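You operate a simulated robot arm through the tools that you are given. There is no shell and no other tool. Be economical: measure what you need, move in short steps, check, and stop when the job is done.

You are at the controls of a simulated robot arm. One attempt, no reset.

Task
Latch the blue coupling, then feed port 1 with water at 4 bar.
Fine: selector first, then the red main handle, the black pressure knob and the green port handle.

The check looks at the end state, three seconds after you hand in, the way a careful person would. Anything else that was tipped, shoved, dropped, spilled or broken makes it a failure.

Robot
A 7-joint arm with a two-finger parallel gripper, fixed in place. Base frame: the origin is at the foot of the arm, x ahead of it, y to its left, z up; the work surface is at about z = 863. Units: mm, rad, N and s.
With the tool pointing down near the work surface it reaches from about 300 to 700 mm from the base axis. Its first joint turns from -1.152 to 1.152 rad. Payload 1.57 kg.
The TCP is the grasp point between the finger pads, 30 mm short of the fingertips. In the tool frame z runs along the fingers and y along their closing line. Largest opening 110 mm; finger width 24, thickness 12; the body of the gripper, 48 by 112 mm, starts 78 mm behind the TCP.
Orientation is that of the tool frame in the base frame, as [roll, pitch, yaw] about the fixed x, y, z axes, in that order (R = Rz(yaw) Ry(pitch) Rx(roll)). With the fingers straight down and closing along the base's y, the tool's x points along the base's -x, its y along +y and its z along -z.

Tools
- The arm moves only by the tool apply_moves. Its argument "increments" is a list of rows, each a list of 3 entries, a list of its own where there are three numbers: the shift along the tool's x, y, z in units of 100 mm (1.0 is 100 mm), then the turn, a rotation vector about the tool's x, y, z in units of 180 degrees (1.0 is 180 degrees), then the gripper command, from -1 (shut) to 1 (fully open), values between in proportion. In form: [[[x, y, z], [wx, wy, wz], jaw], ...]. A call has 1 to 10 rows; each row is the pose to reach, as a shift and turn from the pose commanded when the call began, along the tool's axes at that moment. A call with a number of a shift or a turn outside -1 to 1 is refused whole. Each row takes 0.2 s and may step no farther than 50 mm and 0.15 rad from the row before; otherwise, or with a gripper value out of range, the whole call is refused. Where a pose cannot be reached the arm comes as near as it can. A force on the tool above 70 N (or 10 N above the force at the start of the call, whichever is more), or a blocked arm, ends the call early, and 0.2 s more pass. The fingers move at their own pace (about 108 mm/s each) and stop on an object; they squeeze with about 32 N. The grip force told is the motor's: it shows also when the fingers shut on nothing. Time passes only in rows, and 0.2 s behind the last, so rows that repeat a pose let the fingers close. It gives the time, the measured TCP pose, the force on the tool (base axes), the opening and the grip force at its end, in the units of the frame above (readings bear some noise), with the torque about the TCP (base axes, N m) and any sound that the robot's microphone picked up.
- Cameras (640 x 400 px; columns grow to the right, rows downward): "scene" is fixed at [171, -402.9, 1392.6]; the picture's right is [0.67, -0.74, 0.00], its down [-0.50, -0.45, -0.74] and it looks along [0.55, 0.50, -0.67] (base axes); focal length 214 px, centre (320, 200). "wrist" rides on the gripper at [70, 16, -141] in the tool frame; the picture's right is [-0.23, 0.97, 0.00], its down [-0.86, -0.20, -0.48] and it looks along [-0.47, -0.11, 0.88] (tool axes); focal length 222 px, centre (320, 200). There is no depth. A picture from a camera that has moved, and an enlarged one, comes with that camera's place and axes in the base frame and with its lens.
- snapshot(camera): a new picture of that camera. It takes no simulated time.
- close_up(camera, box): a new picture of the part [left, top, right, bottom] of that camera's present view, enlarged. It takes no simulated time.
- sign_off(): hands the job in; it is judged then, once.

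Go step by step. Nothing tells you positions but the pictures and the camera data: compare them with the known pose of the tool, close in by small moves and look again before you grip or let go. The budget is 120 turns and 68 pictures, counting those below and the enlarged ones. Unless the task says otherwise, let go and move clear before handing in, and close with one line.

The tools are called after ">>>" as a command line: name --argument value ..., lists and objects as JSON in quotes. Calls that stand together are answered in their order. apply_moves: Moves the arm, as the interface text tells. Its arguments: {"type":"object","properties":{"increments":{"type":"array","items":{"type":"array"}}},"required":["increments"]} The other tools are called the same way: snapshot (camera) takes a picture; close_up (camera, box) takes an enlarged picture of a part of a camera's view; sign_off () hands the job in.

At the start:

```text
t: 0.0
position: [374.4, 207.1, 1238.0]
tool_rot: [3.14, 0.0, 3.141]
force: [-0.4, 0.3, -0.4]
ft_torque: [-0.03, 0.0, -0.01]
width: 109.9
gripper_force: 0.0
```

scene: 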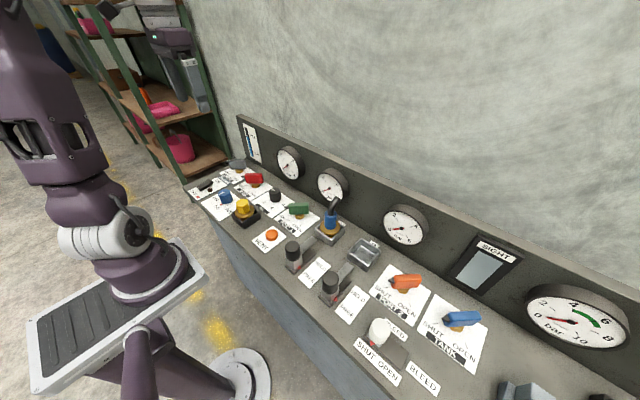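
wrist: 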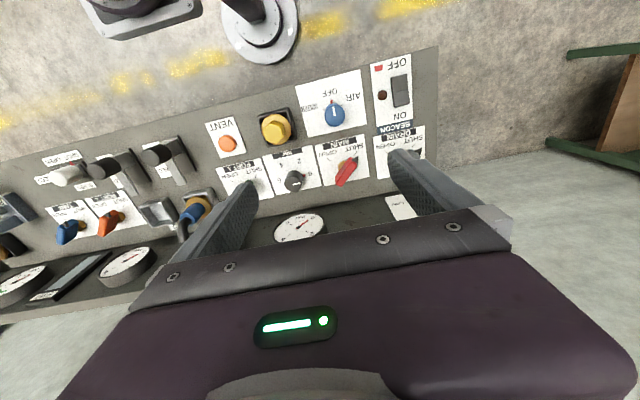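

I see a bench panel with a selector (blue AIR/OFF/WATER), red main handle, black knob, green port handle, and blue couplings in the middle. I'll look at them enlarged first.

>>> close_up --camera "scene" --box '[180, 140, 300, 215]'

>>> close_up --camera "scene" --box '[250, 180, 410, 280]'

>>> close_up --camera "wrist" --box '[200, 50, 440, 200]'

>>> close_up --camera "scene" --box '[320, 240, 640, 400]'

```text
5.33 times, centred on (240, 178) of scene
camera zoom: at [171.0, -402.9, 1392.6], right [0.67, -0.74, 0.0], down [-0.5, -0.45, -0.74], along [0.55, 0.5, -0.67], focal length 1144 px, centre (747, 320)
```

zoom: 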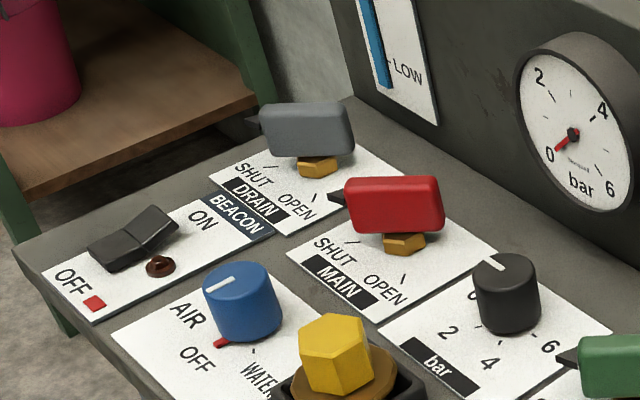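

```text
4.00 times, centred on (330, 230) of scene
camera zoom: at [171.0, -402.9, 1392.6], right [0.67, -0.74, 0.0], down [-0.5, -0.45, -0.74], along [0.55, 0.5, -0.67], focal length 858 px, centre (280, 80)
```

zoom: 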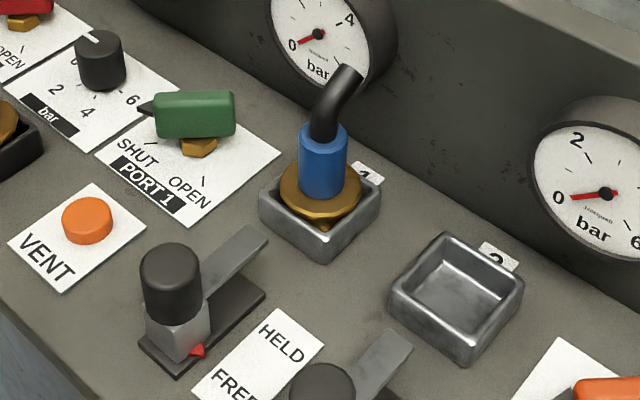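

```text
2.67 times, centred on (320, 125) of wrist
camera zoom: at [305.5, 222.0, 1379.1], right [0.23, 0.97, 0.0], down [0.86, -0.2, 0.48], along [0.47, -0.11, -0.88], focal length 592 px, centre (320, 400)
```

zoom: 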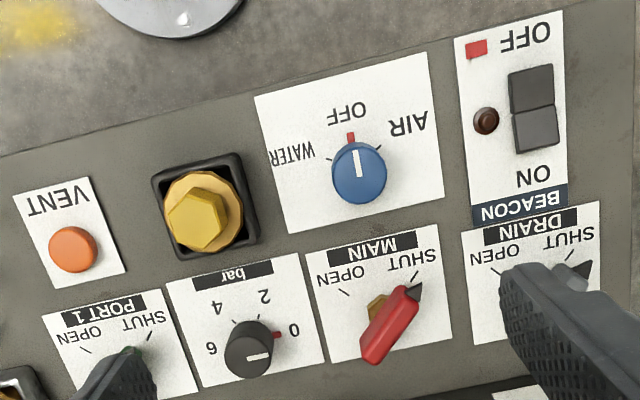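

```text
2.00 times, centred on (480, 320) of scene
camera zoom: at [171.0, -402.9, 1392.6], right [0.67, -0.74, 0.0], down [-0.5, -0.45, -0.74], along [0.55, 0.5, -0.67], focal length 429 px, centre (0, -40)
```

zoom: 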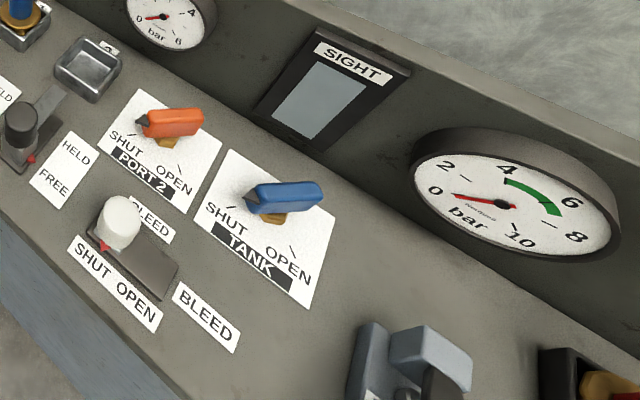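

The blue coupling sits in socket 1 at about (519, -135). Its slide latch, marked HELD/FREE, is near (369, -122) and looks to be at FREE, and the selector is near (377, 239). I'll travel toward the latch.

>>> apply_moves --increments '[[[0, -0.33, 0.1], [0, 0, 0], 1], [[0, -0.66, 0.2], [0, 0, 0], 1], [[0, -1, 0.3], [0, 0, 0], 1]]'

>>> apply_moves --increments '[[[0, -0.33, 0.1], [0, 0, 0], 1], [[0, -0.66, 0.2], [0, 0, 0], 1], [[0, -1, 0.3], [0, 0, 0], 1]]'

>>> apply_moves --increments '[[[0, -0.33, 0.1], [0, 0, 0], 1], [[0, -0.66, 0.2], [0, 0, 0], 1], [[0, -1, 0.3], [0, 0, 0], 1]]'

>>> snapshot --camera "wrist"

```text
t: 0.8
position: [374.0, 106.6, 1208.6]
tool_rot: [3.141, -0.001, 3.141]
force: [0.0, 0.8, -1.1]
ft_torque: [0.0, 0.0, -0.01]
width: 110.2
gripper_force: 0.0
```

```text
t: 1.6
position: [374.2, 8.4, 1178.4]
tool_rot: [3.142, -0.001, -3.138]
force: [-0.1, -0.3, 0.1]
ft_torque: [0.04, -0.01, 0.0]
width: 109.9
gripper_force: 0.2
```

```text
t: 2.4
position: [373.8, -91.8, 1146.3]
tool_rot: [3.141, -0.001, 3.141]
force: [-0.1, 0.2, -0.2]
ft_torque: [0.01, -0.01, -0.02]
width: 110.1
gripper_force: 0.0
```

```text
61 pictures are left
camera wrist: at [304.8, -77.4, 1288.5], right [0.23, 0.97, 0.0], down [0.86, -0.2, 0.48], along [0.47, -0.11, -0.88], focal length 222 px, centre (320, 200)
```

wrist: 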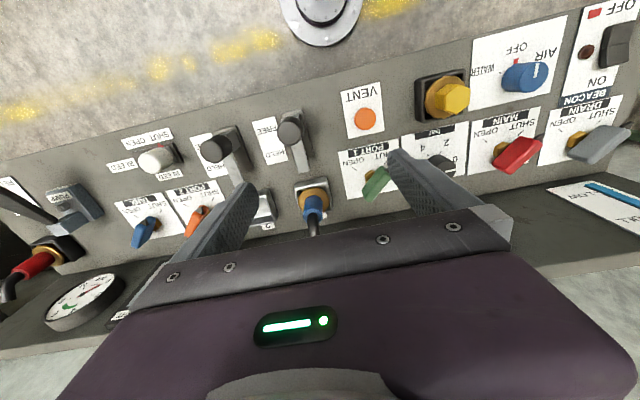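

>>> close_up --camera "wrist" --box '[180, 90, 400, 240]'

>>> close_up --camera "scene" --box '[270, 200, 360, 270]'

```text
2.67 times, centred on (290, 165) of wrist
camera zoom: at [304.8, -77.4, 1288.5], right [0.23, 0.97, 0.0], down [0.86, -0.2, 0.48], along [0.47, -0.11, -0.88], focal length 592 px, centre (400, 293)
```

zoom: 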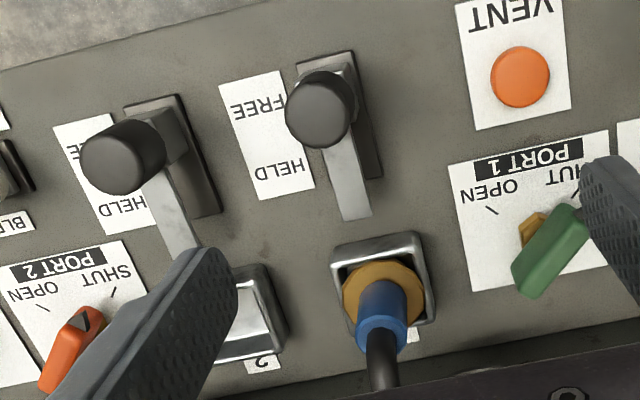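

```text
5.71 times, centred on (315, 235) of scene
camera zoom: at [171.0, -402.9, 1392.6], right [0.67, -0.74, 0.0], down [-0.5, -0.45, -0.74], along [0.55, 0.5, -0.67], focal length 1226 px, centre (349, 0)
```

zoom: 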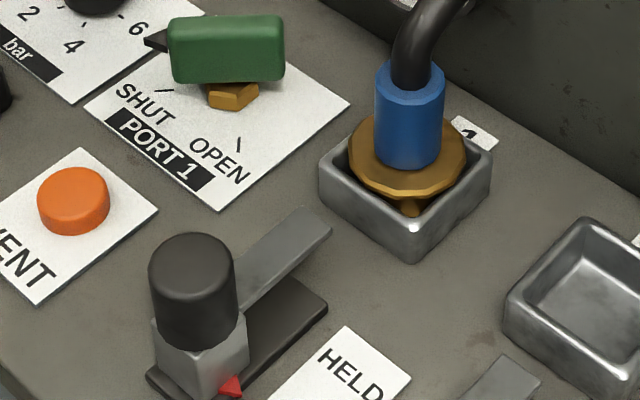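

The latch knob's top is near (360, -137, 956). I'll move above it and look again.

>>> apply_moves --increments '[[[0.06, -0.25, 0.3], [0, 0, 0], 0.5], [[0.13, -0.45, 0.6], [0, 0, 0], 0.5], [[0.13, -0.45, 1.0], [0, 0, 0], 0.5]]'

>>> snapshot --camera "wrist"

>>> close_up --camera "scene" --box '[240, 180, 380, 280]'

```text
t: 3.2
position: [362.1, -139.7, 1048.1]
tool_rot: [-3.141, 0.001, -3.141]
force: [0.8, -0.2, -0.2]
ft_torque: [0.01, 0.03, 0.0]
width: 82.7
gripper_force: 0.0
```

```text
58 pictures are left
camera wrist: at [293.1, -124.8, 1190.6], right [0.23, 0.97, 0.0], down [0.85, -0.2, 0.48], along [0.47, -0.11, -0.88], focal length 222 px, centre (320, 200)
```

wrist: 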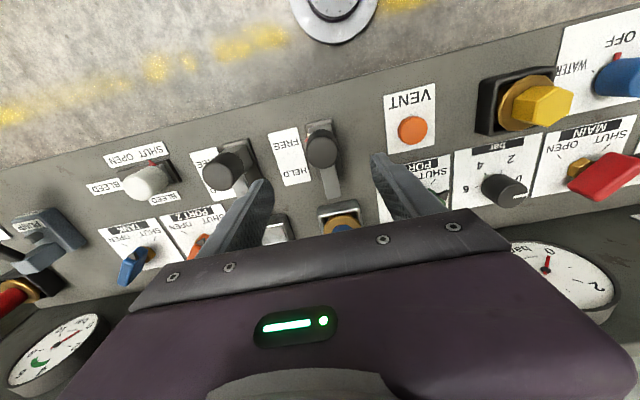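

```text
4.00 times, centred on (310, 230) of scene
camera zoom: at [171.0, -403.0, 1392.6], right [0.67, -0.74, 0.0], down [-0.5, -0.45, -0.74], along [0.55, 0.5, -0.67], focal length 858 px, centre (360, 80)
```

zoom: 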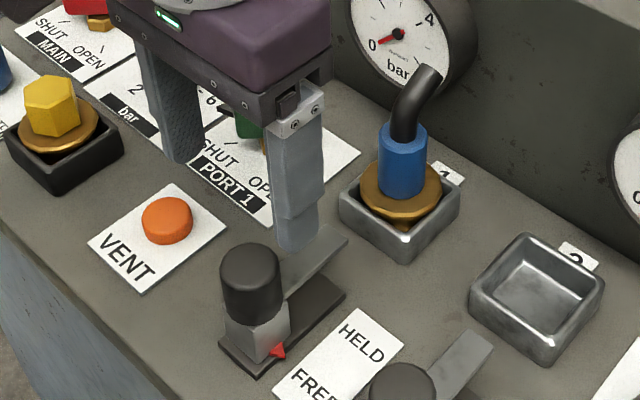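

The knob centre is about (357, -139) and the TCP is aligned with it in y. I'll descend around it.

>>> apply_moves --increments '[[[0.04, 0, 0.4], [0, 0, 0], 0.5], [[0.04, 0, 0.7], [0, 0, 0], 0.5], [[0.04, 0, 1.0], [0, 0, 0], 0.5]]'

>>> snapshot --camera "wrist"

>>> close_up --camera "scene" --box '[240, 180, 380, 280]'

```text
t: 4.0
position: [355.7, -139.7, 947.9]
tool_rot: [-3.14, -0.001, -3.141]
force: [-0.2, -0.3, -0.3]
ft_torque: [0.01, 0.03, -0.04]
width: 82.6
gripper_force: 0.1
```

```text
56 pictures are left
camera wrist: at [287.4, -124.2, 1089.1], right [0.23, 0.97, 0.0], down [0.85, -0.2, 0.48], along [0.47, -0.11, -0.88], focal length 222 px, centre (320, 200)
```

wrist: 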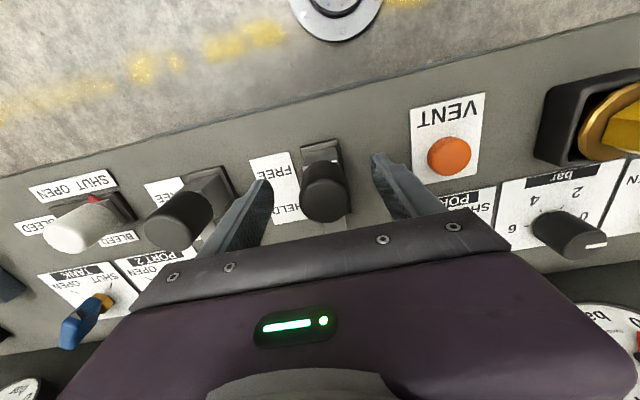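

```text
4.00 times, centred on (310, 230) of scene
camera zoom: at [171.0, -402.9, 1392.6], right [0.67, -0.74, 0.0], down [-0.5, -0.45, -0.74], along [0.55, 0.5, -0.67], focal length 858 px, centre (360, 80)
```

zoom: 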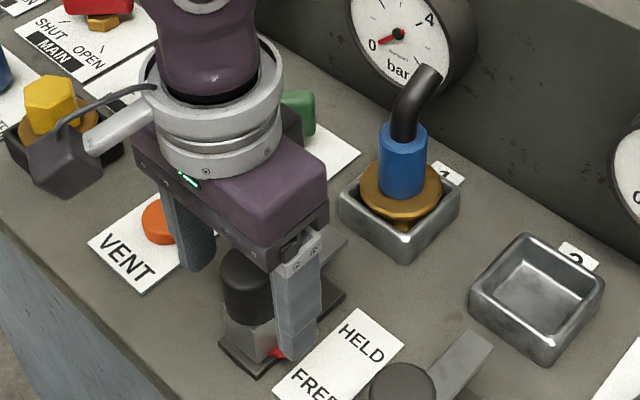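

The fingers straddle the latch knob. I'll close on it.

>>> apply_moves --increments '[[[-0.03, 0, 0.05], [0, 0, 0], -0.1], [[-0.03, 0, 0.05], [0, 0, 0], -1], [[-0.03, 0, 0.05], [0, 0, 0], -1], [[-0.03, 0, 0.05], [0, 0, 0], -1]]'

```text
t: 5.0
position: [360.2, -138.6, 943.0]
tool_rot: [3.141, -0.003, -3.14]
force: [-1.0, 22.6, -1.6]
ft_torque: [-0.57, -0.34, 0.27]
width: 37.5
gripper_force: 43.4
```

Gripped at 37.5 mm, with a side load of 22 N pointing toward +y. I'll ease that off and begin sliding toward HELD (+x).

>>> apply_moves --increments '[[[0, 0.03, 0], [0, 0, 0], -1], [[-0.05, 0.03, 0], [0, 0, 0], -1], [[-0.1, 0.03, 0], [0, 0, 0], -1], [[-0.15, 0.03, 0], [0, 0, 0], -1]]'

```text
t: 6.0
position: [375.9, -136.6, 942.4]
tool_rot: [-3.14, 0.004, 3.139]
force: [-0.7, -17.2, 14.1]
ft_torque: [0.56, -0.32, -0.36]
width: 37.8
gripper_force: 43.3
```

>>> apply_moves --increments '[[[0, -0.015, 0], [0, 0, 0], -1], [[-0.1, -0.015, 0], [0, 0, 0], -1], [[-0.2, -0.015, 0], [0, 0, 0], -1]]'

>>> close_up --camera "scene" --box '[240, 180, 380, 280]'

```text
t: 6.8
position: [396.8, -138.3, 941.7]
tool_rot: [-3.139, 0.004, 3.141]
force: [0.3, -21.2, 36.6]
ft_torque: [0.69, -0.23, 0.2]
width: 37.8
gripper_force: 44.4
```

```text
4.00 times, centred on (310, 230) of scene
camera zoom: at [170.5, -403.4, 1392.6], right [0.67, -0.74, 0.0], down [-0.5, -0.45, -0.74], along [0.55, 0.5, -0.67], focal length 858 px, centre (360, 80)
```

zoom: 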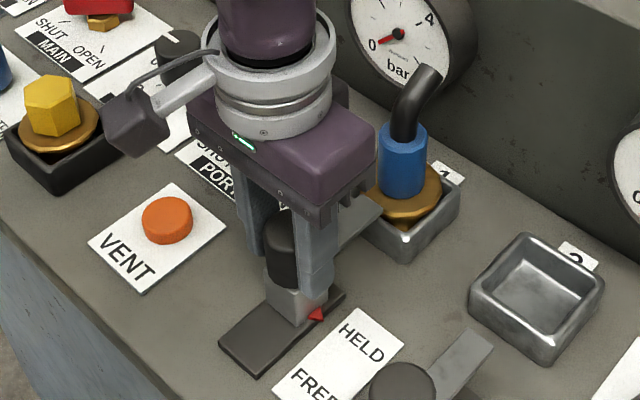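

The slide is moving well. I'll continue, relieving the upward and sideways load as I go.

>>> apply_moves --increments '[[[0, -0.015, -0.015], [0, 0, 0], -1], [[-0.07, -0.022, -0.02], [0, 0, 0], -1], [[-0.14, -0.03, -0.025], [0, 0, 0], -1]]'

>>> close_up --camera "scene" --box '[260, 180, 400, 280]'

```text
t: 7.6
position: [404.0, -136.8, 942.8]
tool_rot: [3.136, -0.016, -3.141]
force: [-19.5, 3.3, -33.5]
ft_torque: [-1.17, 0.08, 0.13]
width: 38.1
gripper_force: 43.9
```

```text
4.00 times, centred on (330, 230) of scene
camera zoom: at [170.9, -402.9, 1392.6], right [0.67, -0.74, 0.0], down [-0.5, -0.45, -0.74], along [0.55, 0.5, -0.67], focal length 858 px, centre (280, 80)
```

zoom: 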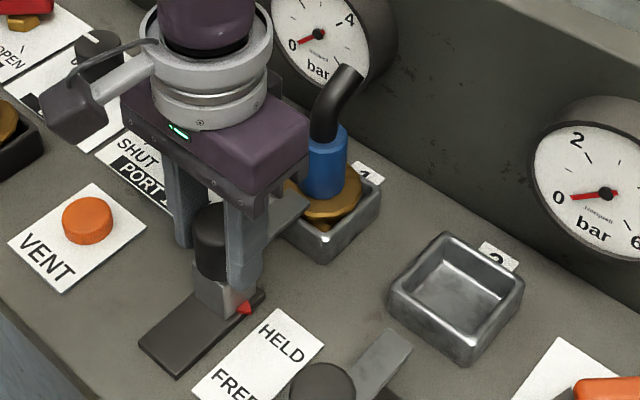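

The slide has stopped at x≈404 with resistance. I'll check whether that is the end stop or the tongue hitting the coupling flange.

>>> close_up --camera "scene" --box '[300, 200, 370, 250]'

>>> snapshot --camera "wrist"

```text
8.00 times, centred on (335, 225) of scene
camera zoom: at [170.9, -402.9, 1392.6], right [0.67, -0.74, 0.0], down [-0.5, -0.45, -0.74], along [0.55, 0.5, -0.67], focal length 1716 px, centre (200, 0)
```

zoom: 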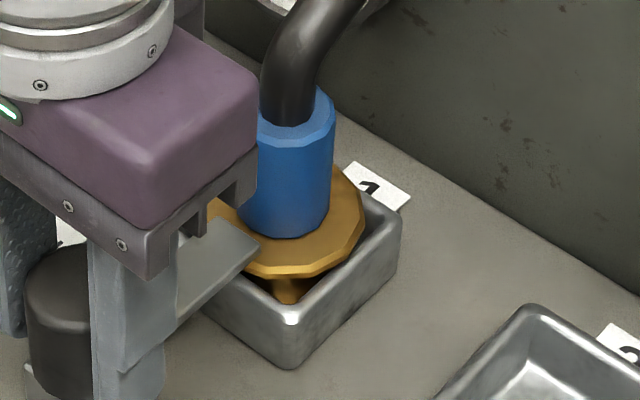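

```text
51 pictures are left
camera wrist: at [338.2, -123.4, 1085.7], right [0.23, 0.97, 0.0], down [0.86, -0.2, 0.46], along [0.45, -0.1, -0.89], focal length 222 px, centre (320, 200)
```

wrist: 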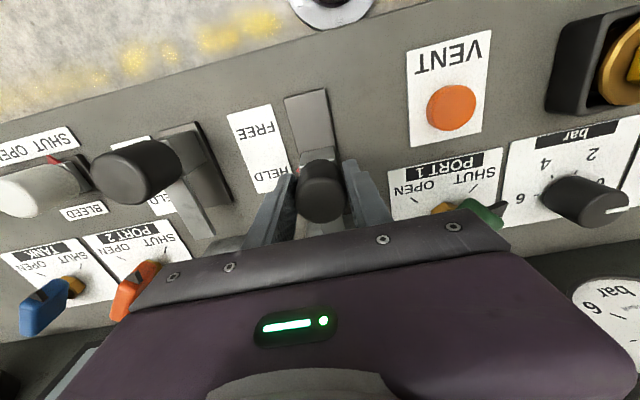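

The tongue now lies over the flange and the coupling hasn't moved. I'll relieve the vertical load and press a little further to confirm the end stop.

>>> apply_moves --increments '[[[0, 0.0, 0.015], [0, 0, 0], -1], [[-0.03, 0.0, 0.015], [0, 0, 0], -1], [[-0.05, 0.0, 0.015], [0, 0, 0], -1]]'

>>> close_up --camera "scene" --box '[290, 200, 374, 260]'

```text
t: 8.4
position: [409.6, -137.6, 943.0]
tool_rot: [3.138, -0.014, 3.138]
force: [-38.5, 10.2, 2.1]
ft_torque: [-1.08, 0.35, 0.06]
width: 37.9
gripper_force: 43.7
```

```text
6.67 times, centred on (332, 230) of scene
camera zoom: at [169.9, -402.6, 1392.9], right [0.67, -0.74, 0.0], down [-0.49, -0.45, -0.74], along [0.55, 0.5, -0.67], focal length 1430 px, centre (240, 0)
```

zoom: 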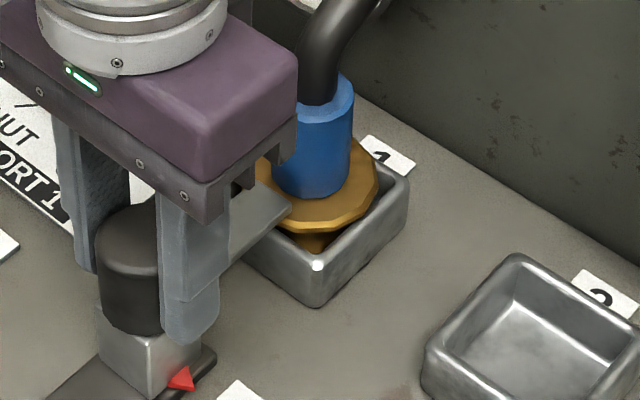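

I'll let go and lift off to look at the latch.

>>> apply_moves --increments '[[[0.05, 0, 0], [0, 0, 0], 0.2], [[0.05, 0, 0], [0, 0, 0], 0.2], [[0.05, 0, -0.5], [0, 0, 0], 0.2], [[0.3, 0, -0.9], [0, 0, 0], 0.2], [[0.7, 0, -1.0], [0, 0, 0], 0.2]]'

>>> snapshot --camera "wrist"

>>> close_up --camera "scene" --box '[270, 190, 382, 270]'

```text
t: 9.6
position: [342.3, -139.0, 1043.3]
tool_rot: [-3.141, 0.001, 3.141]
force: [-0.1, 0.5, 0.2]
ft_torque: [0.02, -0.01, 0.01]
width: 66.0
gripper_force: 0.0
```

```text
49 pictures are left
camera wrist: at [274.0, -124.4, 1185.7], right [0.23, 0.97, 0.0], down [0.86, -0.2, 0.48], along [0.47, -0.11, -0.88], focal length 222 px, centre (320, 200)
```

wrist: 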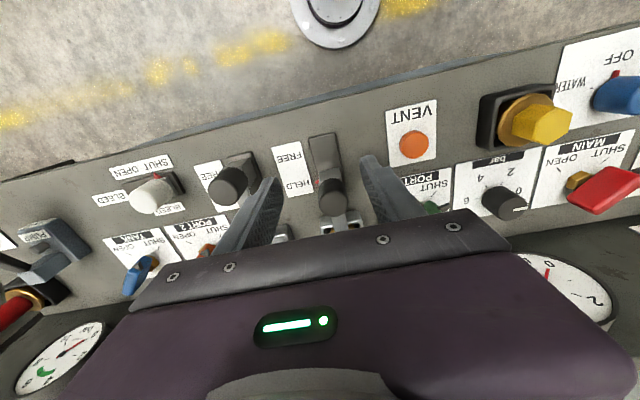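

```text
5.00 times, centred on (326, 230) of scene
camera zoom: at [171.0, -402.9, 1392.6], right [0.67, -0.74, 0.0], down [-0.5, -0.45, -0.74], along [0.55, 0.5, -0.67], focal length 1072 px, centre (290, 50)
```

zoom: 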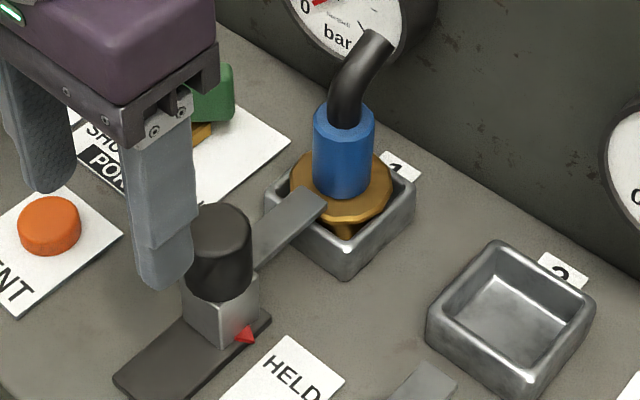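

The latch marker lines up with HELD and the tongue overlaps the flange, with the coupling still upright. Next is the selector, at about (373, 236) with its top at z≈908.

>>> apply_moves --increments '[[[-0.1, 0.45, 0], [0, 0, 0.0], 0.2], [[-0.2, 0.9, 0], [0, 0, 0.0], 0.2]]'

>>> close_up --camera "wrist" --box '[160, 100, 400, 250]'

>>> apply_moves --increments '[[[0, 0.48, 0], [0, 0, 0.0], 0.2], [[0, 0.95, 0], [0, 0, 0.0], 0.2]]'

>>> apply_moves --increments '[[[0, 0.48, 0], [0, 0, 0.0], 0.2], [[0, 0.95, 0], [0, 0, 0.0], 0.2]]'

>>> apply_moves --increments '[[[0, 0.48, 0], [0, 0, 0.0], 0.2], [[0, 0.95, 0.1], [0, 0, 0.0], 0.2]]'

>>> snapshot --camera "wrist"

>>> close_up --camera "scene" --box '[180, 140, 300, 215]'

```text
t: 10.2
position: [362.6, -49.9, 1042.1]
tool_rot: [3.141, -0.001, 3.141]
force: [-0.7, -0.3, 0.8]
ft_torque: [-0.01, 0.02, 0.03]
width: 66.1
gripper_force: 0.0
```

```text
2.67 times, centred on (280, 175) of wrist
camera zoom: at [293.6, -35.5, 1183.7], right [0.23, 0.97, 0.0], down [0.85, -0.2, 0.48], along [0.47, -0.11, -0.88], focal length 592 px, centre (427, 267)
```

zoom: 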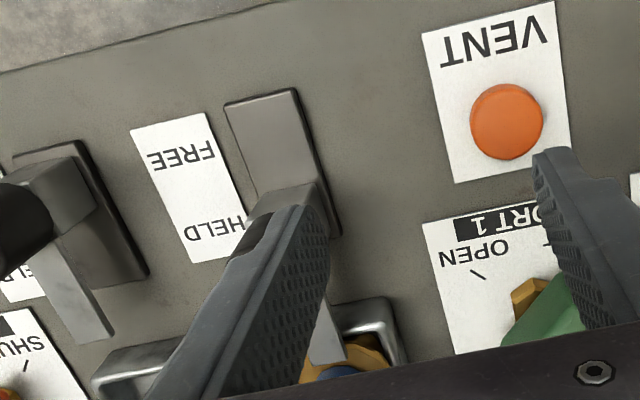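

```text
t: 10.8
position: [365.2, 47.5, 1041.8]
tool_rot: [3.141, 0.0, -3.14]
force: [-1.0, 0.1, 0.0]
ft_torque: [-0.03, -0.01, 0.02]
width: 66.1
gripper_force: 0.1
```

```text
t: 11.4
position: [364.8, 141.2, 1043.9]
tool_rot: [-3.141, 0.0, 3.141]
force: [-0.1, 0.5, 0.3]
ft_torque: [-0.02, 0.02, -0.01]
width: 66.1
gripper_force: 0.1
```

```text
t: 12.0
position: [366.0, 236.2, 1032.8]
tool_rot: [-3.141, -0.001, 3.141]
force: [-0.3, 1.2, 0.5]
ft_torque: [0.0, -0.02, 0.03]
width: 65.9
gripper_force: 0.1
```

```text
46 pictures are left
camera wrist: at [297.1, 252.0, 1173.8], right [0.23, 0.97, 0.0], down [0.86, -0.2, 0.48], along [0.47, -0.11, -0.88], focal length 222 px, centre (320, 200)
```

wrist: 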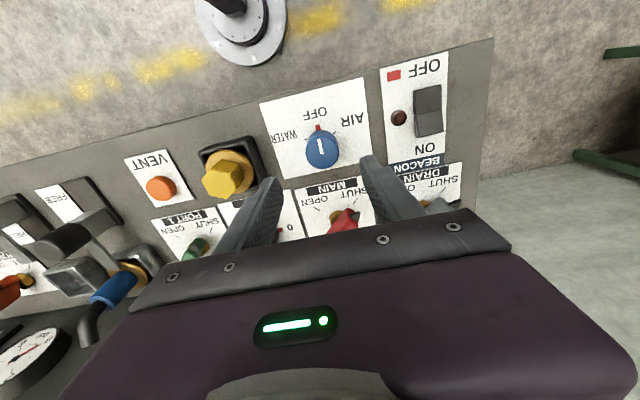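

```text
5.33 times, centred on (240, 178) of scene
camera zoom: at [171.0, -403.0, 1392.6], right [0.67, -0.74, 0.0], down [-0.5, -0.45, -0.74], along [0.55, 0.5, -0.67], focal length 1144 px, centre (747, 320)
```

zoom: 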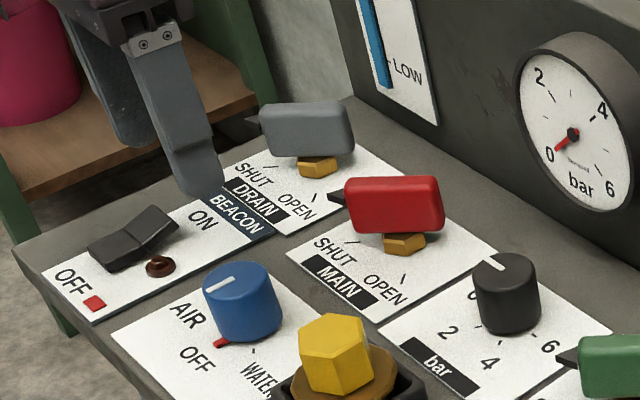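

I want a tighter look at the selector from here to get its centre and tick angles.

>>> close_up --camera "wrist" --box '[240, 70, 400, 170]'

```text
4.00 times, centred on (320, 120) of wrist
camera zoom: at [297.1, 252.0, 1173.8], right [0.23, 0.97, 0.0], down [0.86, -0.2, 0.48], along [0.47, -0.11, -0.88], focal length 888 px, centre (320, 520)
```

zoom: 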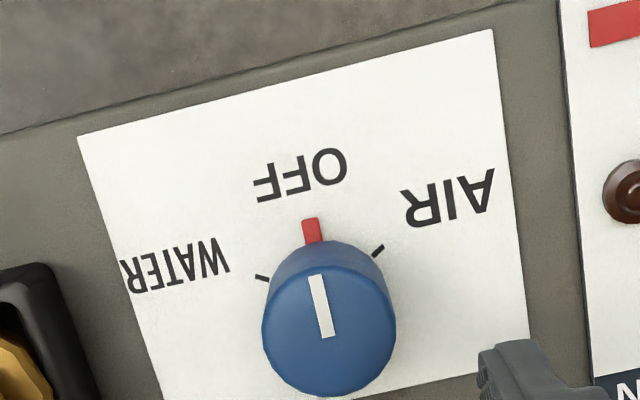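

Selector centre is (377.5, 236), with its top near z=905 and WATER about 57° counter-clockwise of OFF seen from above. I'll pre-rotate and descend around it.

>>> apply_moves --increments '[[[-0.05, 0, 0.1], [0, 0, 0.045], 0.3], [[-0.115, 0, 0.2], [0, 0, 0.09], 0.3], [[-0.115, 0, 0.4], [0, 0, 0.13], 0.3], [[-0.115, 0, 0.6], [0, 0, 0.17], 0.3], [[-0.115, 0, 0.8], [0, 0, 0.17], 0.3]]'

>>> snapshot --camera "wrist"

>>> close_up --camera "scene" --box '[180, 140, 300, 215]'

```text
t: 13.2
position: [375.8, 236.1, 951.5]
tool_rot: [-3.141, -0.001, 2.607]
force: [0.0, 0.0, 0.6]
ft_torque: [-0.03, -0.03, -0.02]
width: 71.5
gripper_force: 0.1
```

```text
43 pictures are left
camera wrist: at [325.5, 283.3, 1092.6], right [0.69, 0.72, 0.0], down [0.63, -0.61, 0.48], along [0.35, -0.33, -0.88], focal length 222 px, centre (320, 200)
```

wrist: 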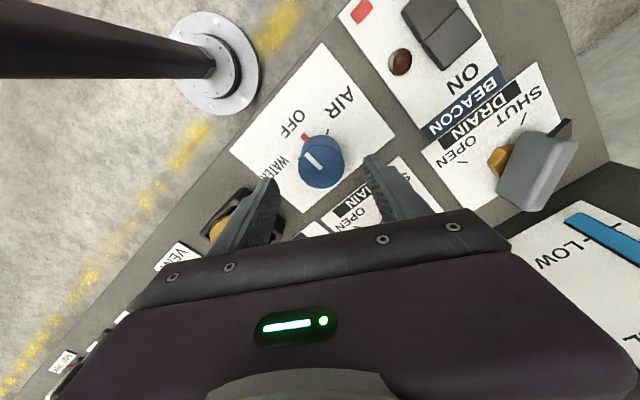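

```text
5.33 times, centred on (240, 178) of scene
camera zoom: at [171.0, -402.9, 1392.6], right [0.67, -0.74, 0.0], down [-0.5, -0.45, -0.74], along [0.55, 0.5, -0.67], focal length 1144 px, centre (747, 320)
```

zoom: 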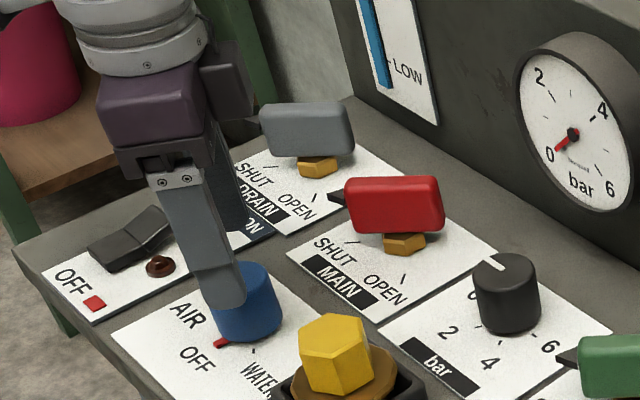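

Aligned; I'll descend the remaining 43 mm and grip.

>>> apply_moves --increments '[[[0, 0, 0.25], [0, 0, 0], 0.3], [[0, 0, 0.43], [0, 0, 0], 0.3], [[0, 0, 0.43], [0, 0, 0], -0.2], [[0, 0, 0.43], [0, 0, 0], -1], [[0, 0, 0.43], [0, 0, 0], -1]]'

```text
t: 14.4
position: [376.4, 236.9, 908.9]
tool_rot: [3.139, 0.0, 2.608]
force: [9.2, 14.7, -10.7]
ft_torque: [-0.51, -0.28, -0.03]
width: 41.6
gripper_force: 45.5
```

Gripped at 41.6 mm. I'll turn counter-clockwise about 57° toward WATER.

>>> apply_moves --increments '[[[0, 0.015, 0], [0, 0, 0], -1], [[0, 0.015, 0], [0, 0, -0.04], -1], [[0, 0.015, 0], [0, 0, -0.08], -1], [[0, 0.015, 0], [0, 0, -0.12], -1], [[0, 0.015, 0], [0, 0, -0.16], -1], [[0, 0.015, 0], [0, 0, -0.2], -1], [[0, 0.015, 0], [0, 0, -0.24], -1], [[0, 0.015, 0], [0, 0, -0.28], -1], [[0, 0.015, 0], [0, 0, -0.315], -1]]'

>>> close_up --camera "wrist" --box '[220, 70, 420, 230]'

```text
t: 16.4
position: [375.6, 239.0, 909.4]
tool_rot: [3.14, 0.004, -2.683]
force: [5.9, 25.2, -12.3]
ft_torque: [-0.6, 0.49, -0.07]
width: 41.6
gripper_force: 44.8
```

```text
2.50 times, centred on (320, 150) of wrist
camera zoom: at [307.9, 220.5, 1051.9], right [-0.23, 0.97, 0.0], down [0.85, 0.2, 0.48], along [0.47, 0.11, -0.88], focal length 555 px, centre (320, 325)
```

zoom: 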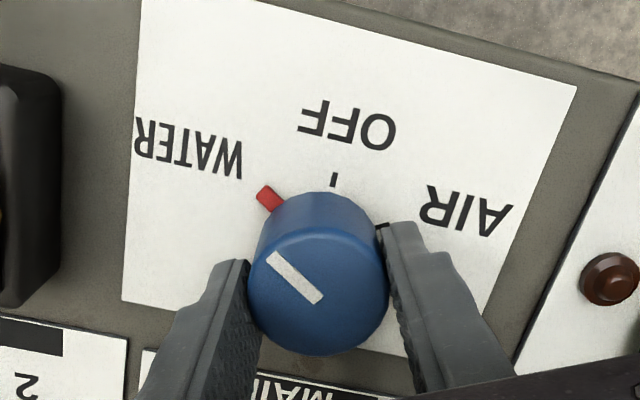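

The red index is now on WATER. I'll release, lift, and check it.

>>> apply_moves --increments '[[[0, 0, 0], [0, 0, 0], 0.2], [[0, 0, 0], [0, 0, 0], 0.2], [[0, 0, -0.4], [0, 0, 0], 0.2], [[0, 0, -0.8], [0, 0, 0.04], 0.2], [[0, 0, -1.0], [0, 0, 0.08], 0.2], [[0, 0, -1.0], [0, 0, 0.12], 0.2], [[0, 0, -1.0], [0, 0, 0.145], 0.2]]'

>>> close_up --camera "wrist" --box '[220, 70, 400, 190]'

>>> snapshot --camera "wrist"

```text
t: 18.0
position: [376.9, 234.7, 1010.5]
tool_rot: [-3.141, 0.0, 3.139]
force: [1.0, -0.7, -0.2]
ft_torque: [0.03, -0.02, -0.02]
width: 66.2
gripper_force: 0.1
```

```text
3.33 times, centred on (310, 130) of wrist
camera zoom: at [307.5, 251.2, 1152.0], right [0.23, 0.97, 0.0], down [0.85, -0.2, 0.48], along [0.47, -0.11, -0.88], focal length 740 px, centre (353, 433)
```

zoom: 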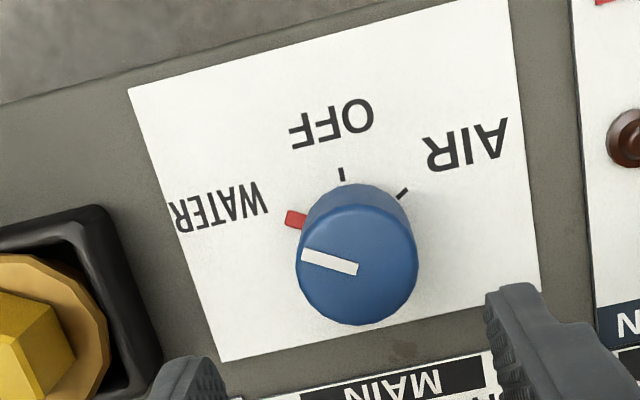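

```text
39 pictures are left
camera wrist: at [307.5, 251.2, 1152.0], right [0.23, 0.97, 0.0], down [0.85, -0.2, 0.48], along [0.47, -0.11, -0.88], focal length 222 px, centre (320, 200)
```

wrist: 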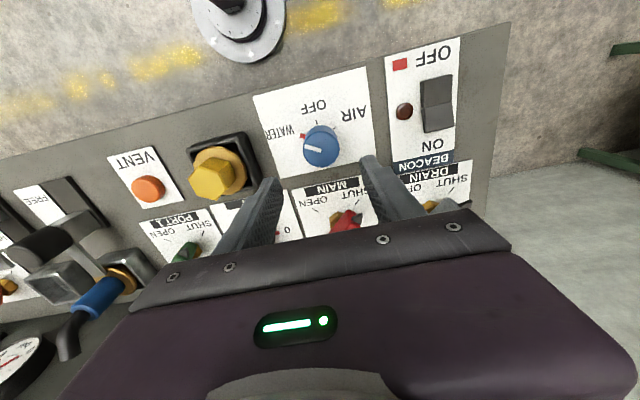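

The selector is set to WATER. Next I'll move to view the red MAIN handle, around x≈480–490 and y≈235.

>>> apply_moves --increments '[[[-0.3, -0.05, -0.2], [0, 0, 0], 0.5], [[-0.6, -0.1, -0.35], [0, 0, 0], 0.5], [[-0.95, -0.15, -0.5], [0, 0, 0], 0.5]]'

>>> snapshot --camera "wrist"

>>> close_up --camera "wrist" --box '[180, 60, 400, 200]'

```text
t: 18.8
position: [470.8, 220.7, 1060.3]
tool_rot: [3.139, -0.002, 3.141]
force: [-0.5, -0.2, 0.7]
ft_torque: [0.03, 0.0, -0.01]
width: 82.5
gripper_force: 0.1
```

```text
38 pictures are left
camera wrist: at [402.6, 235.7, 1201.7], right [0.23, 0.97, 0.0], down [0.86, -0.2, 0.48], along [0.47, -0.11, -0.88], focal length 222 px, centre (320, 200)
```

wrist: 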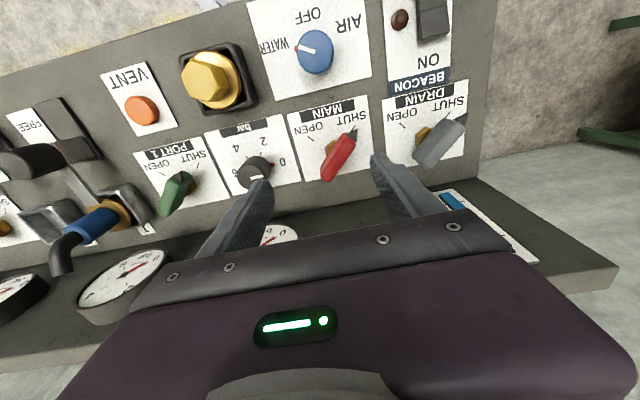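

```text
2.86 times, centred on (290, 130) of wrist
camera zoom: at [402.6, 235.7, 1201.7], right [0.23, 0.97, 0.0], down [0.86, -0.2, 0.48], along [0.47, -0.11, -0.88], focal length 635 px, centre (406, 400)
```

zoom: 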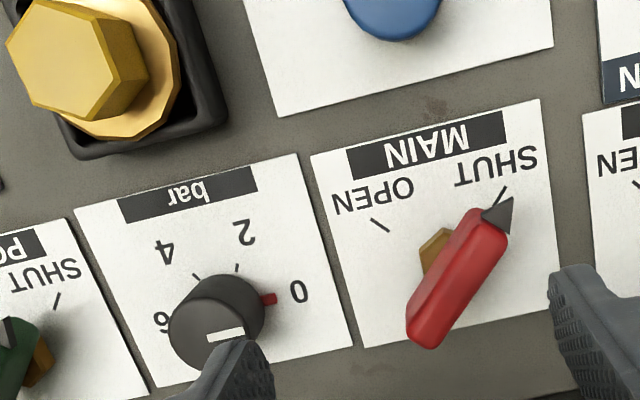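

The MAIN handle is a bar about 60 mm long centred near (502, 236), lying at 45° and pointing at SHUT. I'll rotate the gripper to close across it and descend partway.

>>> apply_moves --increments '[[[-0.1, 0.05, 0.1], [0, 0, 0.045], 0.3], [[-0.2, 0.1, 0.2], [0, 0, 0.09], 0.3], [[-0.31, 0.15, 0.3], [0, 0, 0.13], 0.3], [[-0.31, 0.15, 0.5], [0, 0, 0.17], 0.3], [[-0.31, 0.15, 0.7], [0, 0, 0.21], 0.3], [[-0.31, 0.15, 0.95], [0, 0, 0.25], 0.3]]'

>>> snapshot --camera "wrist"

>>> close_up --camera "scene" --box '[180, 130, 300, 205]'

```text
t: 20.2
position: [502.0, 237.8, 963.6]
tool_rot: [3.139, -0.002, 2.356]
force: [0.5, 0.0, 0.5]
ft_torque: [0.0, 0.01, -0.01]
width: 71.7
gripper_force: 0.1
```

```text
36 pictures are left
camera wrist: at [466.1, 296.8, 1105.6], right [0.85, 0.53, 0.0], down [0.46, -0.75, 0.48], along [0.25, -0.41, -0.88], focal length 222 px, centre (320, 200)
```

wrist: 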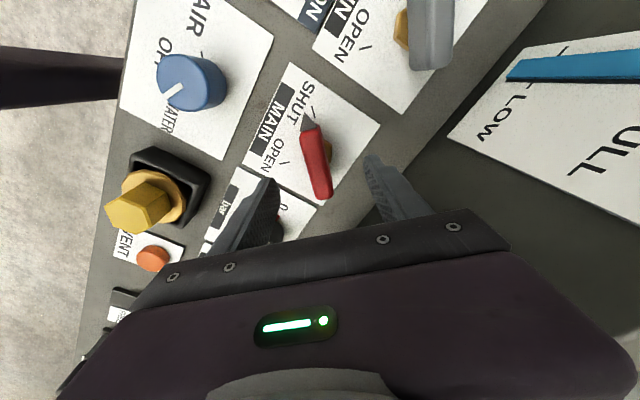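

```text
5.33 times, centred on (240, 168) of scene
camera zoom: at [171.0, -402.9, 1392.6], right [0.67, -0.74, 0.0], down [-0.5, -0.45, -0.74], along [0.55, 0.5, -0.67], focal length 1144 px, centre (747, 373)
```

zoom: 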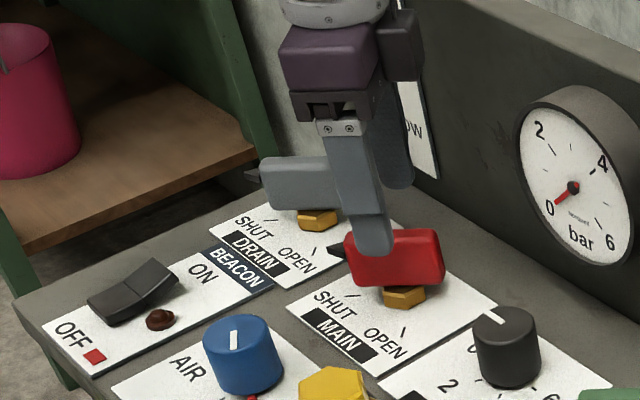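

The bar sits between the fingers, offset about 2 mm. I'll correct that, descend, and grip.

>>> apply_moves --increments '[[[0.02, -0.022, 0.25], [0, 0, 0], 0.1], [[0.02, -0.022, 0.5], [0, 0, 0], 0.1], [[0.02, -0.022, 0.5], [0, 0, 0], -1], [[0.02, -0.022, 0.5], [0, 0, 0], -1], [[0.02, -0.022, 0.5], [0, 0, 0], -1]]'

>>> snapshot --camera "wrist"

```text
t: 21.4
position: [501.0, 238.0, 915.4]
tool_rot: [3.14, 0.001, 2.355]
force: [15.9, 13.4, -11.7]
ft_torque: [-0.86, 0.25, -0.02]
width: 19.2
gripper_force: 32.9
```

```text
34 pictures are left
camera wrist: at [462.6, 297.2, 1056.1], right [0.85, 0.53, 0.0], down [0.46, -0.75, 0.48], along [0.25, -0.41, -0.88], focal length 222 px, centre (320, 200)
```

wrist: 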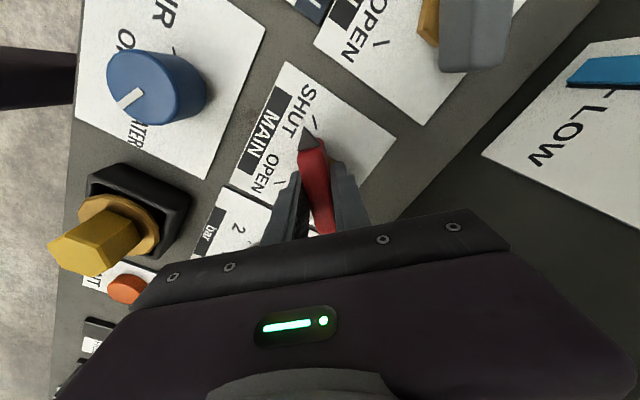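

Gripped at 19 mm. I'll rotate CCW in stages and watch the forces.

>>> apply_moves --increments '[[[0, 0.02, 0], [0, 0, 0], -1], [[0, 0.02, 0], [0, 0, -0.04], -1], [[0, 0.02, 0], [0, 0, -0.08], -1], [[0, 0.02, 0], [0, 0, -0.12], -1], [[0, 0.02, 0], [0, 0, -0.16], -1]]'

```text
t: 22.6
position: [500.1, 237.7, 914.6]
tool_rot: [-3.14, -0.002, 2.861]
force: [-2.8, -2.1, -13.1]
ft_torque: [0.9, 0.38, -0.01]
width: 19.1
gripper_force: 33.4
```

Forces are low, so the pivot is well centred. I'll continue to OPEN.

>>> apply_moves --increments '[[[0, 0, 0], [0, 0, -0.04], -1], [[0, 0, 0], [0, 0, -0.08], -1], [[0, 0, 0], [0, 0, -0.12], -1], [[0, 0, 0], [0, 0, -0.16], -1], [[0, 0, 0], [0, 0, -0.2], -1], [[0, 0, 0], [0, 0, -0.24], -1], [[0, 0, 0], [0, 0, -0.28], -1], [[0, 0, 0], [0, 0, -0.32], -1], [[0, 0, 0], [0, 0, -0.34], -1]]'

>>> close_up --camera "wrist" --box '[220, 80, 420, 240]'

>>> close_up --camera "scene" --box '[180, 130, 300, 205]'

```text
t: 24.6
position: [499.7, 236.6, 914.1]
tool_rot: [-3.141, -0.003, -2.355]
force: [-17.1, -6.7, -24.1]
ft_torque: [-0.15, 0.05, -0.12]
width: 18.8
gripper_force: 33.2
```

```text
2.50 times, centred on (320, 160) of wrist
camera zoom: at [440.8, 198.7, 1057.3], right [-0.53, 0.85, 0.0], down [0.75, 0.47, 0.48], along [0.4, 0.25, -0.88], focal length 555 px, centre (320, 300)
```

zoom: 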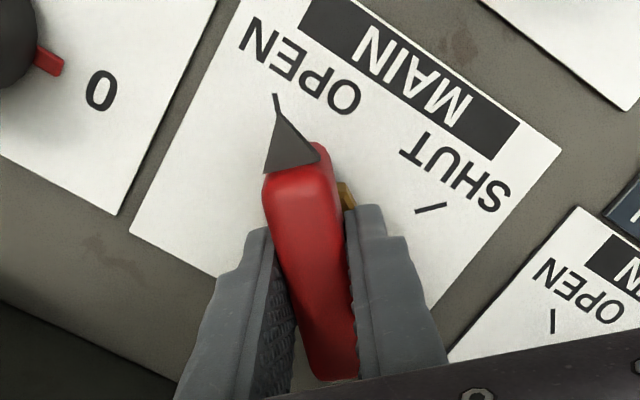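

```text
5.33 times, centred on (240, 168) of scene
camera zoom: at [170.9, -402.9, 1392.6], right [0.67, -0.74, 0.0], down [-0.5, -0.45, -0.74], along [0.55, 0.5, -0.67], focal length 1144 px, centre (747, 373)
```

zoom: 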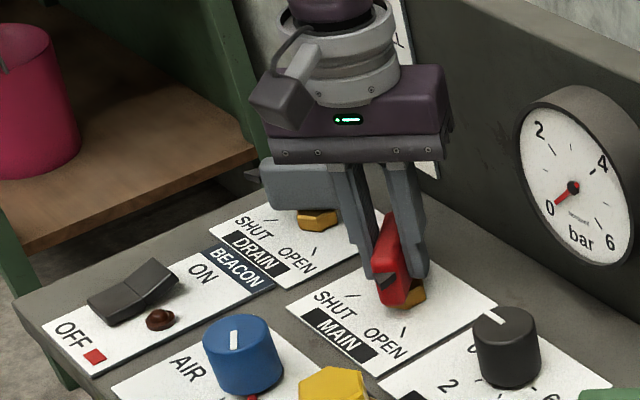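

The MAIN pointer is on the OPEN tick. I'll release, rise, and move toward the pressure knob.

>>> apply_moves --increments '[[[0, 0, 0], [0, 0, 0], 0.1], [[0, 0, 0], [0, 0, 0], 0.1], [[0, 0, -0.4], [0, 0, 0], 0.1], [[0, 0, -0.8], [0, 0, 0.04], 0.3], [[0, 0, -1.0], [0, 0, 0.085], 0.3], [[0, 0, -1.0], [0, 0, 0.13], 0.3], [[0, 0, -1.0], [0, 0, 0.17], 0.3], [[0, 0, -1.0], [0, 0, 0.21], 0.3], [[0, 0, -1.0], [0, 0, 0.25], 0.3]]'

>>> apply_moves --increments '[[[0.15, -0.45, -0.15], [0, 0, 0], 0.4], [[0.35, -0.85, -0.3], [0, 0, 0], 0.4]]'

>>> snapshot --camera "wrist"

>>> close_up --camera "wrist" --box '[200, 60, 420, 200]'

>>> close_up --camera "scene" --box '[200, 130, 340, 230]'

```text
t: 26.6
position: [500.9, 237.3, 1016.1]
tool_rot: [-3.141, 0.001, 3.141]
force: [-0.3, 0.2, -0.3]
ft_torque: [-0.04, -0.01, 0.0]
width: 71.5
gripper_force: 0.1
```

```text
t: 27.2
position: [467.5, 152.6, 1046.7]
tool_rot: [3.141, 0.0, 3.141]
force: [0.0, -1.1, 0.5]
ft_torque: [0.02, -0.01, -0.01]
width: 77.3
gripper_force: 0.0
```

```text
31 pictures are left
camera wrist: at [398.9, 167.7, 1188.3], right [0.23, 0.97, 0.0], down [0.86, -0.2, 0.48], along [0.47, -0.11, -0.88], focal length 222 px, centre (320, 200)
```

wrist: 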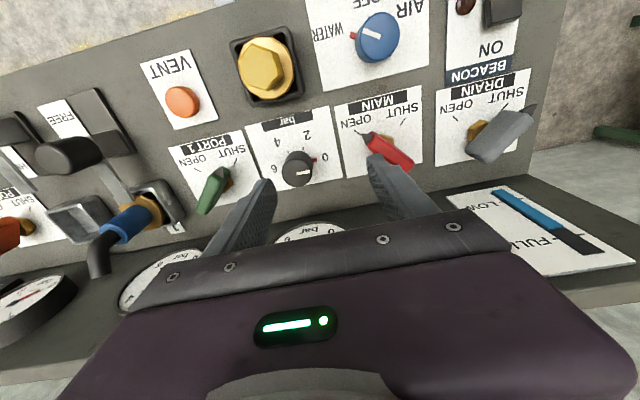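

```text
2.86 times, centred on (310, 130) of wrist
camera zoom: at [398.9, 167.7, 1188.3], right [0.23, 0.97, 0.0], down [0.86, -0.2, 0.48], along [0.47, -0.11, -0.88], focal length 635 px, centre (349, 400)
```

zoom: 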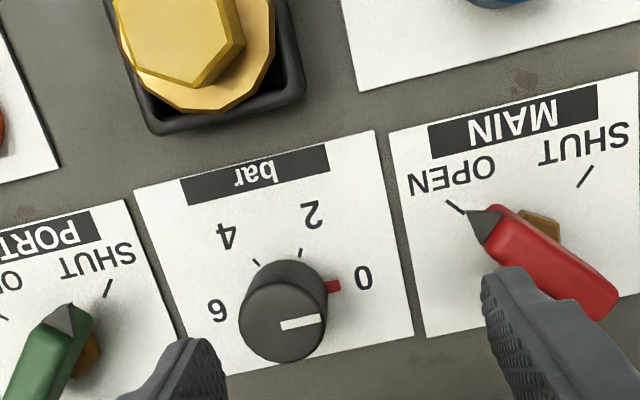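

```text
4.00 times, centred on (270, 180) of scene
camera zoom: at [171.0, -402.9, 1392.6], right [0.67, -0.74, 0.0], down [-0.5, -0.45, -0.74], along [0.55, 0.5, -0.67], focal length 858 px, centre (520, 280)
```

zoom: 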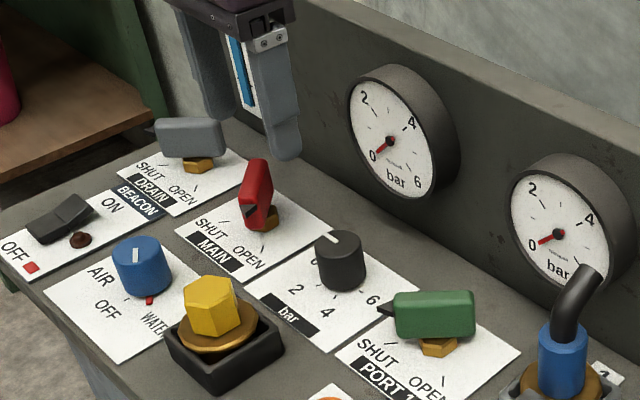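

The pressure dial's centre is about (503, 110.5), with ticks at 60° per 2 bar: 0 at +90°, 2 at +30°, 4 at −30°. I need 120° counter-clockwise, and I'll do it as two 60° turns to keep the gripper clear of the gauge.

>>> apply_moves --increments '[[[-0.15, -0.2, 0.1], [0, 0, 0.04], 0.4], [[-0.3, -0.35, 0.3], [0, 0, 0.08], 0.4], [[-0.355, -0.42, 0.5], [0, 0, 0.125], 0.4], [[-0.355, -0.42, 0.75], [0, 0, 0.167], 0.4], [[-0.355, -0.42, 0.95], [0, 0, 0.167], 0.4]]'

>>> snapshot --camera "wrist"

>>> close_up --camera "scene" --box '[200, 130, 340, 230]'

```text
t: 28.4
position: [502.0, 110.5, 950.6]
tool_rot: [-3.14, -0.001, 2.615]
force: [-0.5, -0.6, -0.5]
ft_torque: [0.0, 0.0, 0.01]
width: 77.1
gripper_force: 0.0
```

```text
28 pictures are left
camera wrist: at [450.9, 158.6, 1092.0], right [0.69, 0.73, 0.0], down [0.64, -0.6, 0.48], along [0.35, -0.33, -0.88], focal length 222 px, centre (320, 200)
```

wrist: 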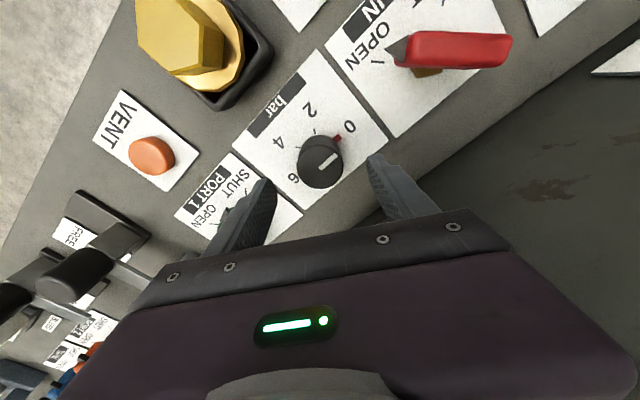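

```text
4.00 times, centred on (270, 180) of scene
camera zoom: at [171.0, -402.9, 1392.6], right [0.67, -0.74, 0.0], down [-0.5, -0.45, -0.74], along [0.55, 0.5, -0.67], focal length 858 px, centre (520, 280)
```

zoom: 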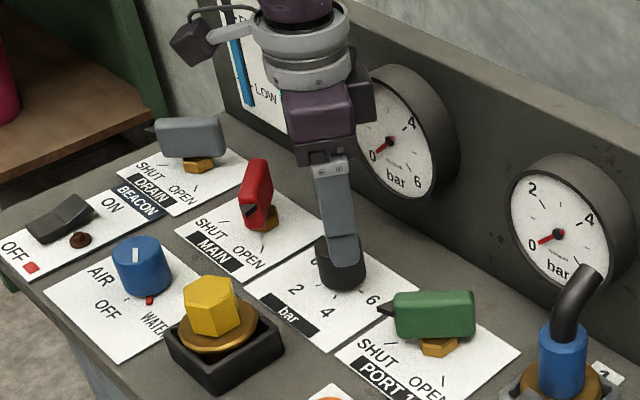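

The fingers straddle the knob. I'll descend and grip.

>>> apply_moves --increments '[[[0, 0.01, 0.25], [0, 0, 0], 0.3], [[0, 0.01, 0.42], [0, 0, 0], 0.3], [[0, 0.01, 0.42], [0, 0, 0], -0.2], [[0, 0.01, 0.42], [0, 0, 0], -1], [[0, 0.01, 0.42], [0, 0, 0], -1]]'

```text
t: 29.6
position: [501.9, 111.2, 908.7]
tool_rot: [-3.141, -0.002, 2.616]
force: [-0.5, -0.5, -4.2]
ft_torque: [0.54, -0.62, -0.04]
width: 41.4
gripper_force: 44.6
```

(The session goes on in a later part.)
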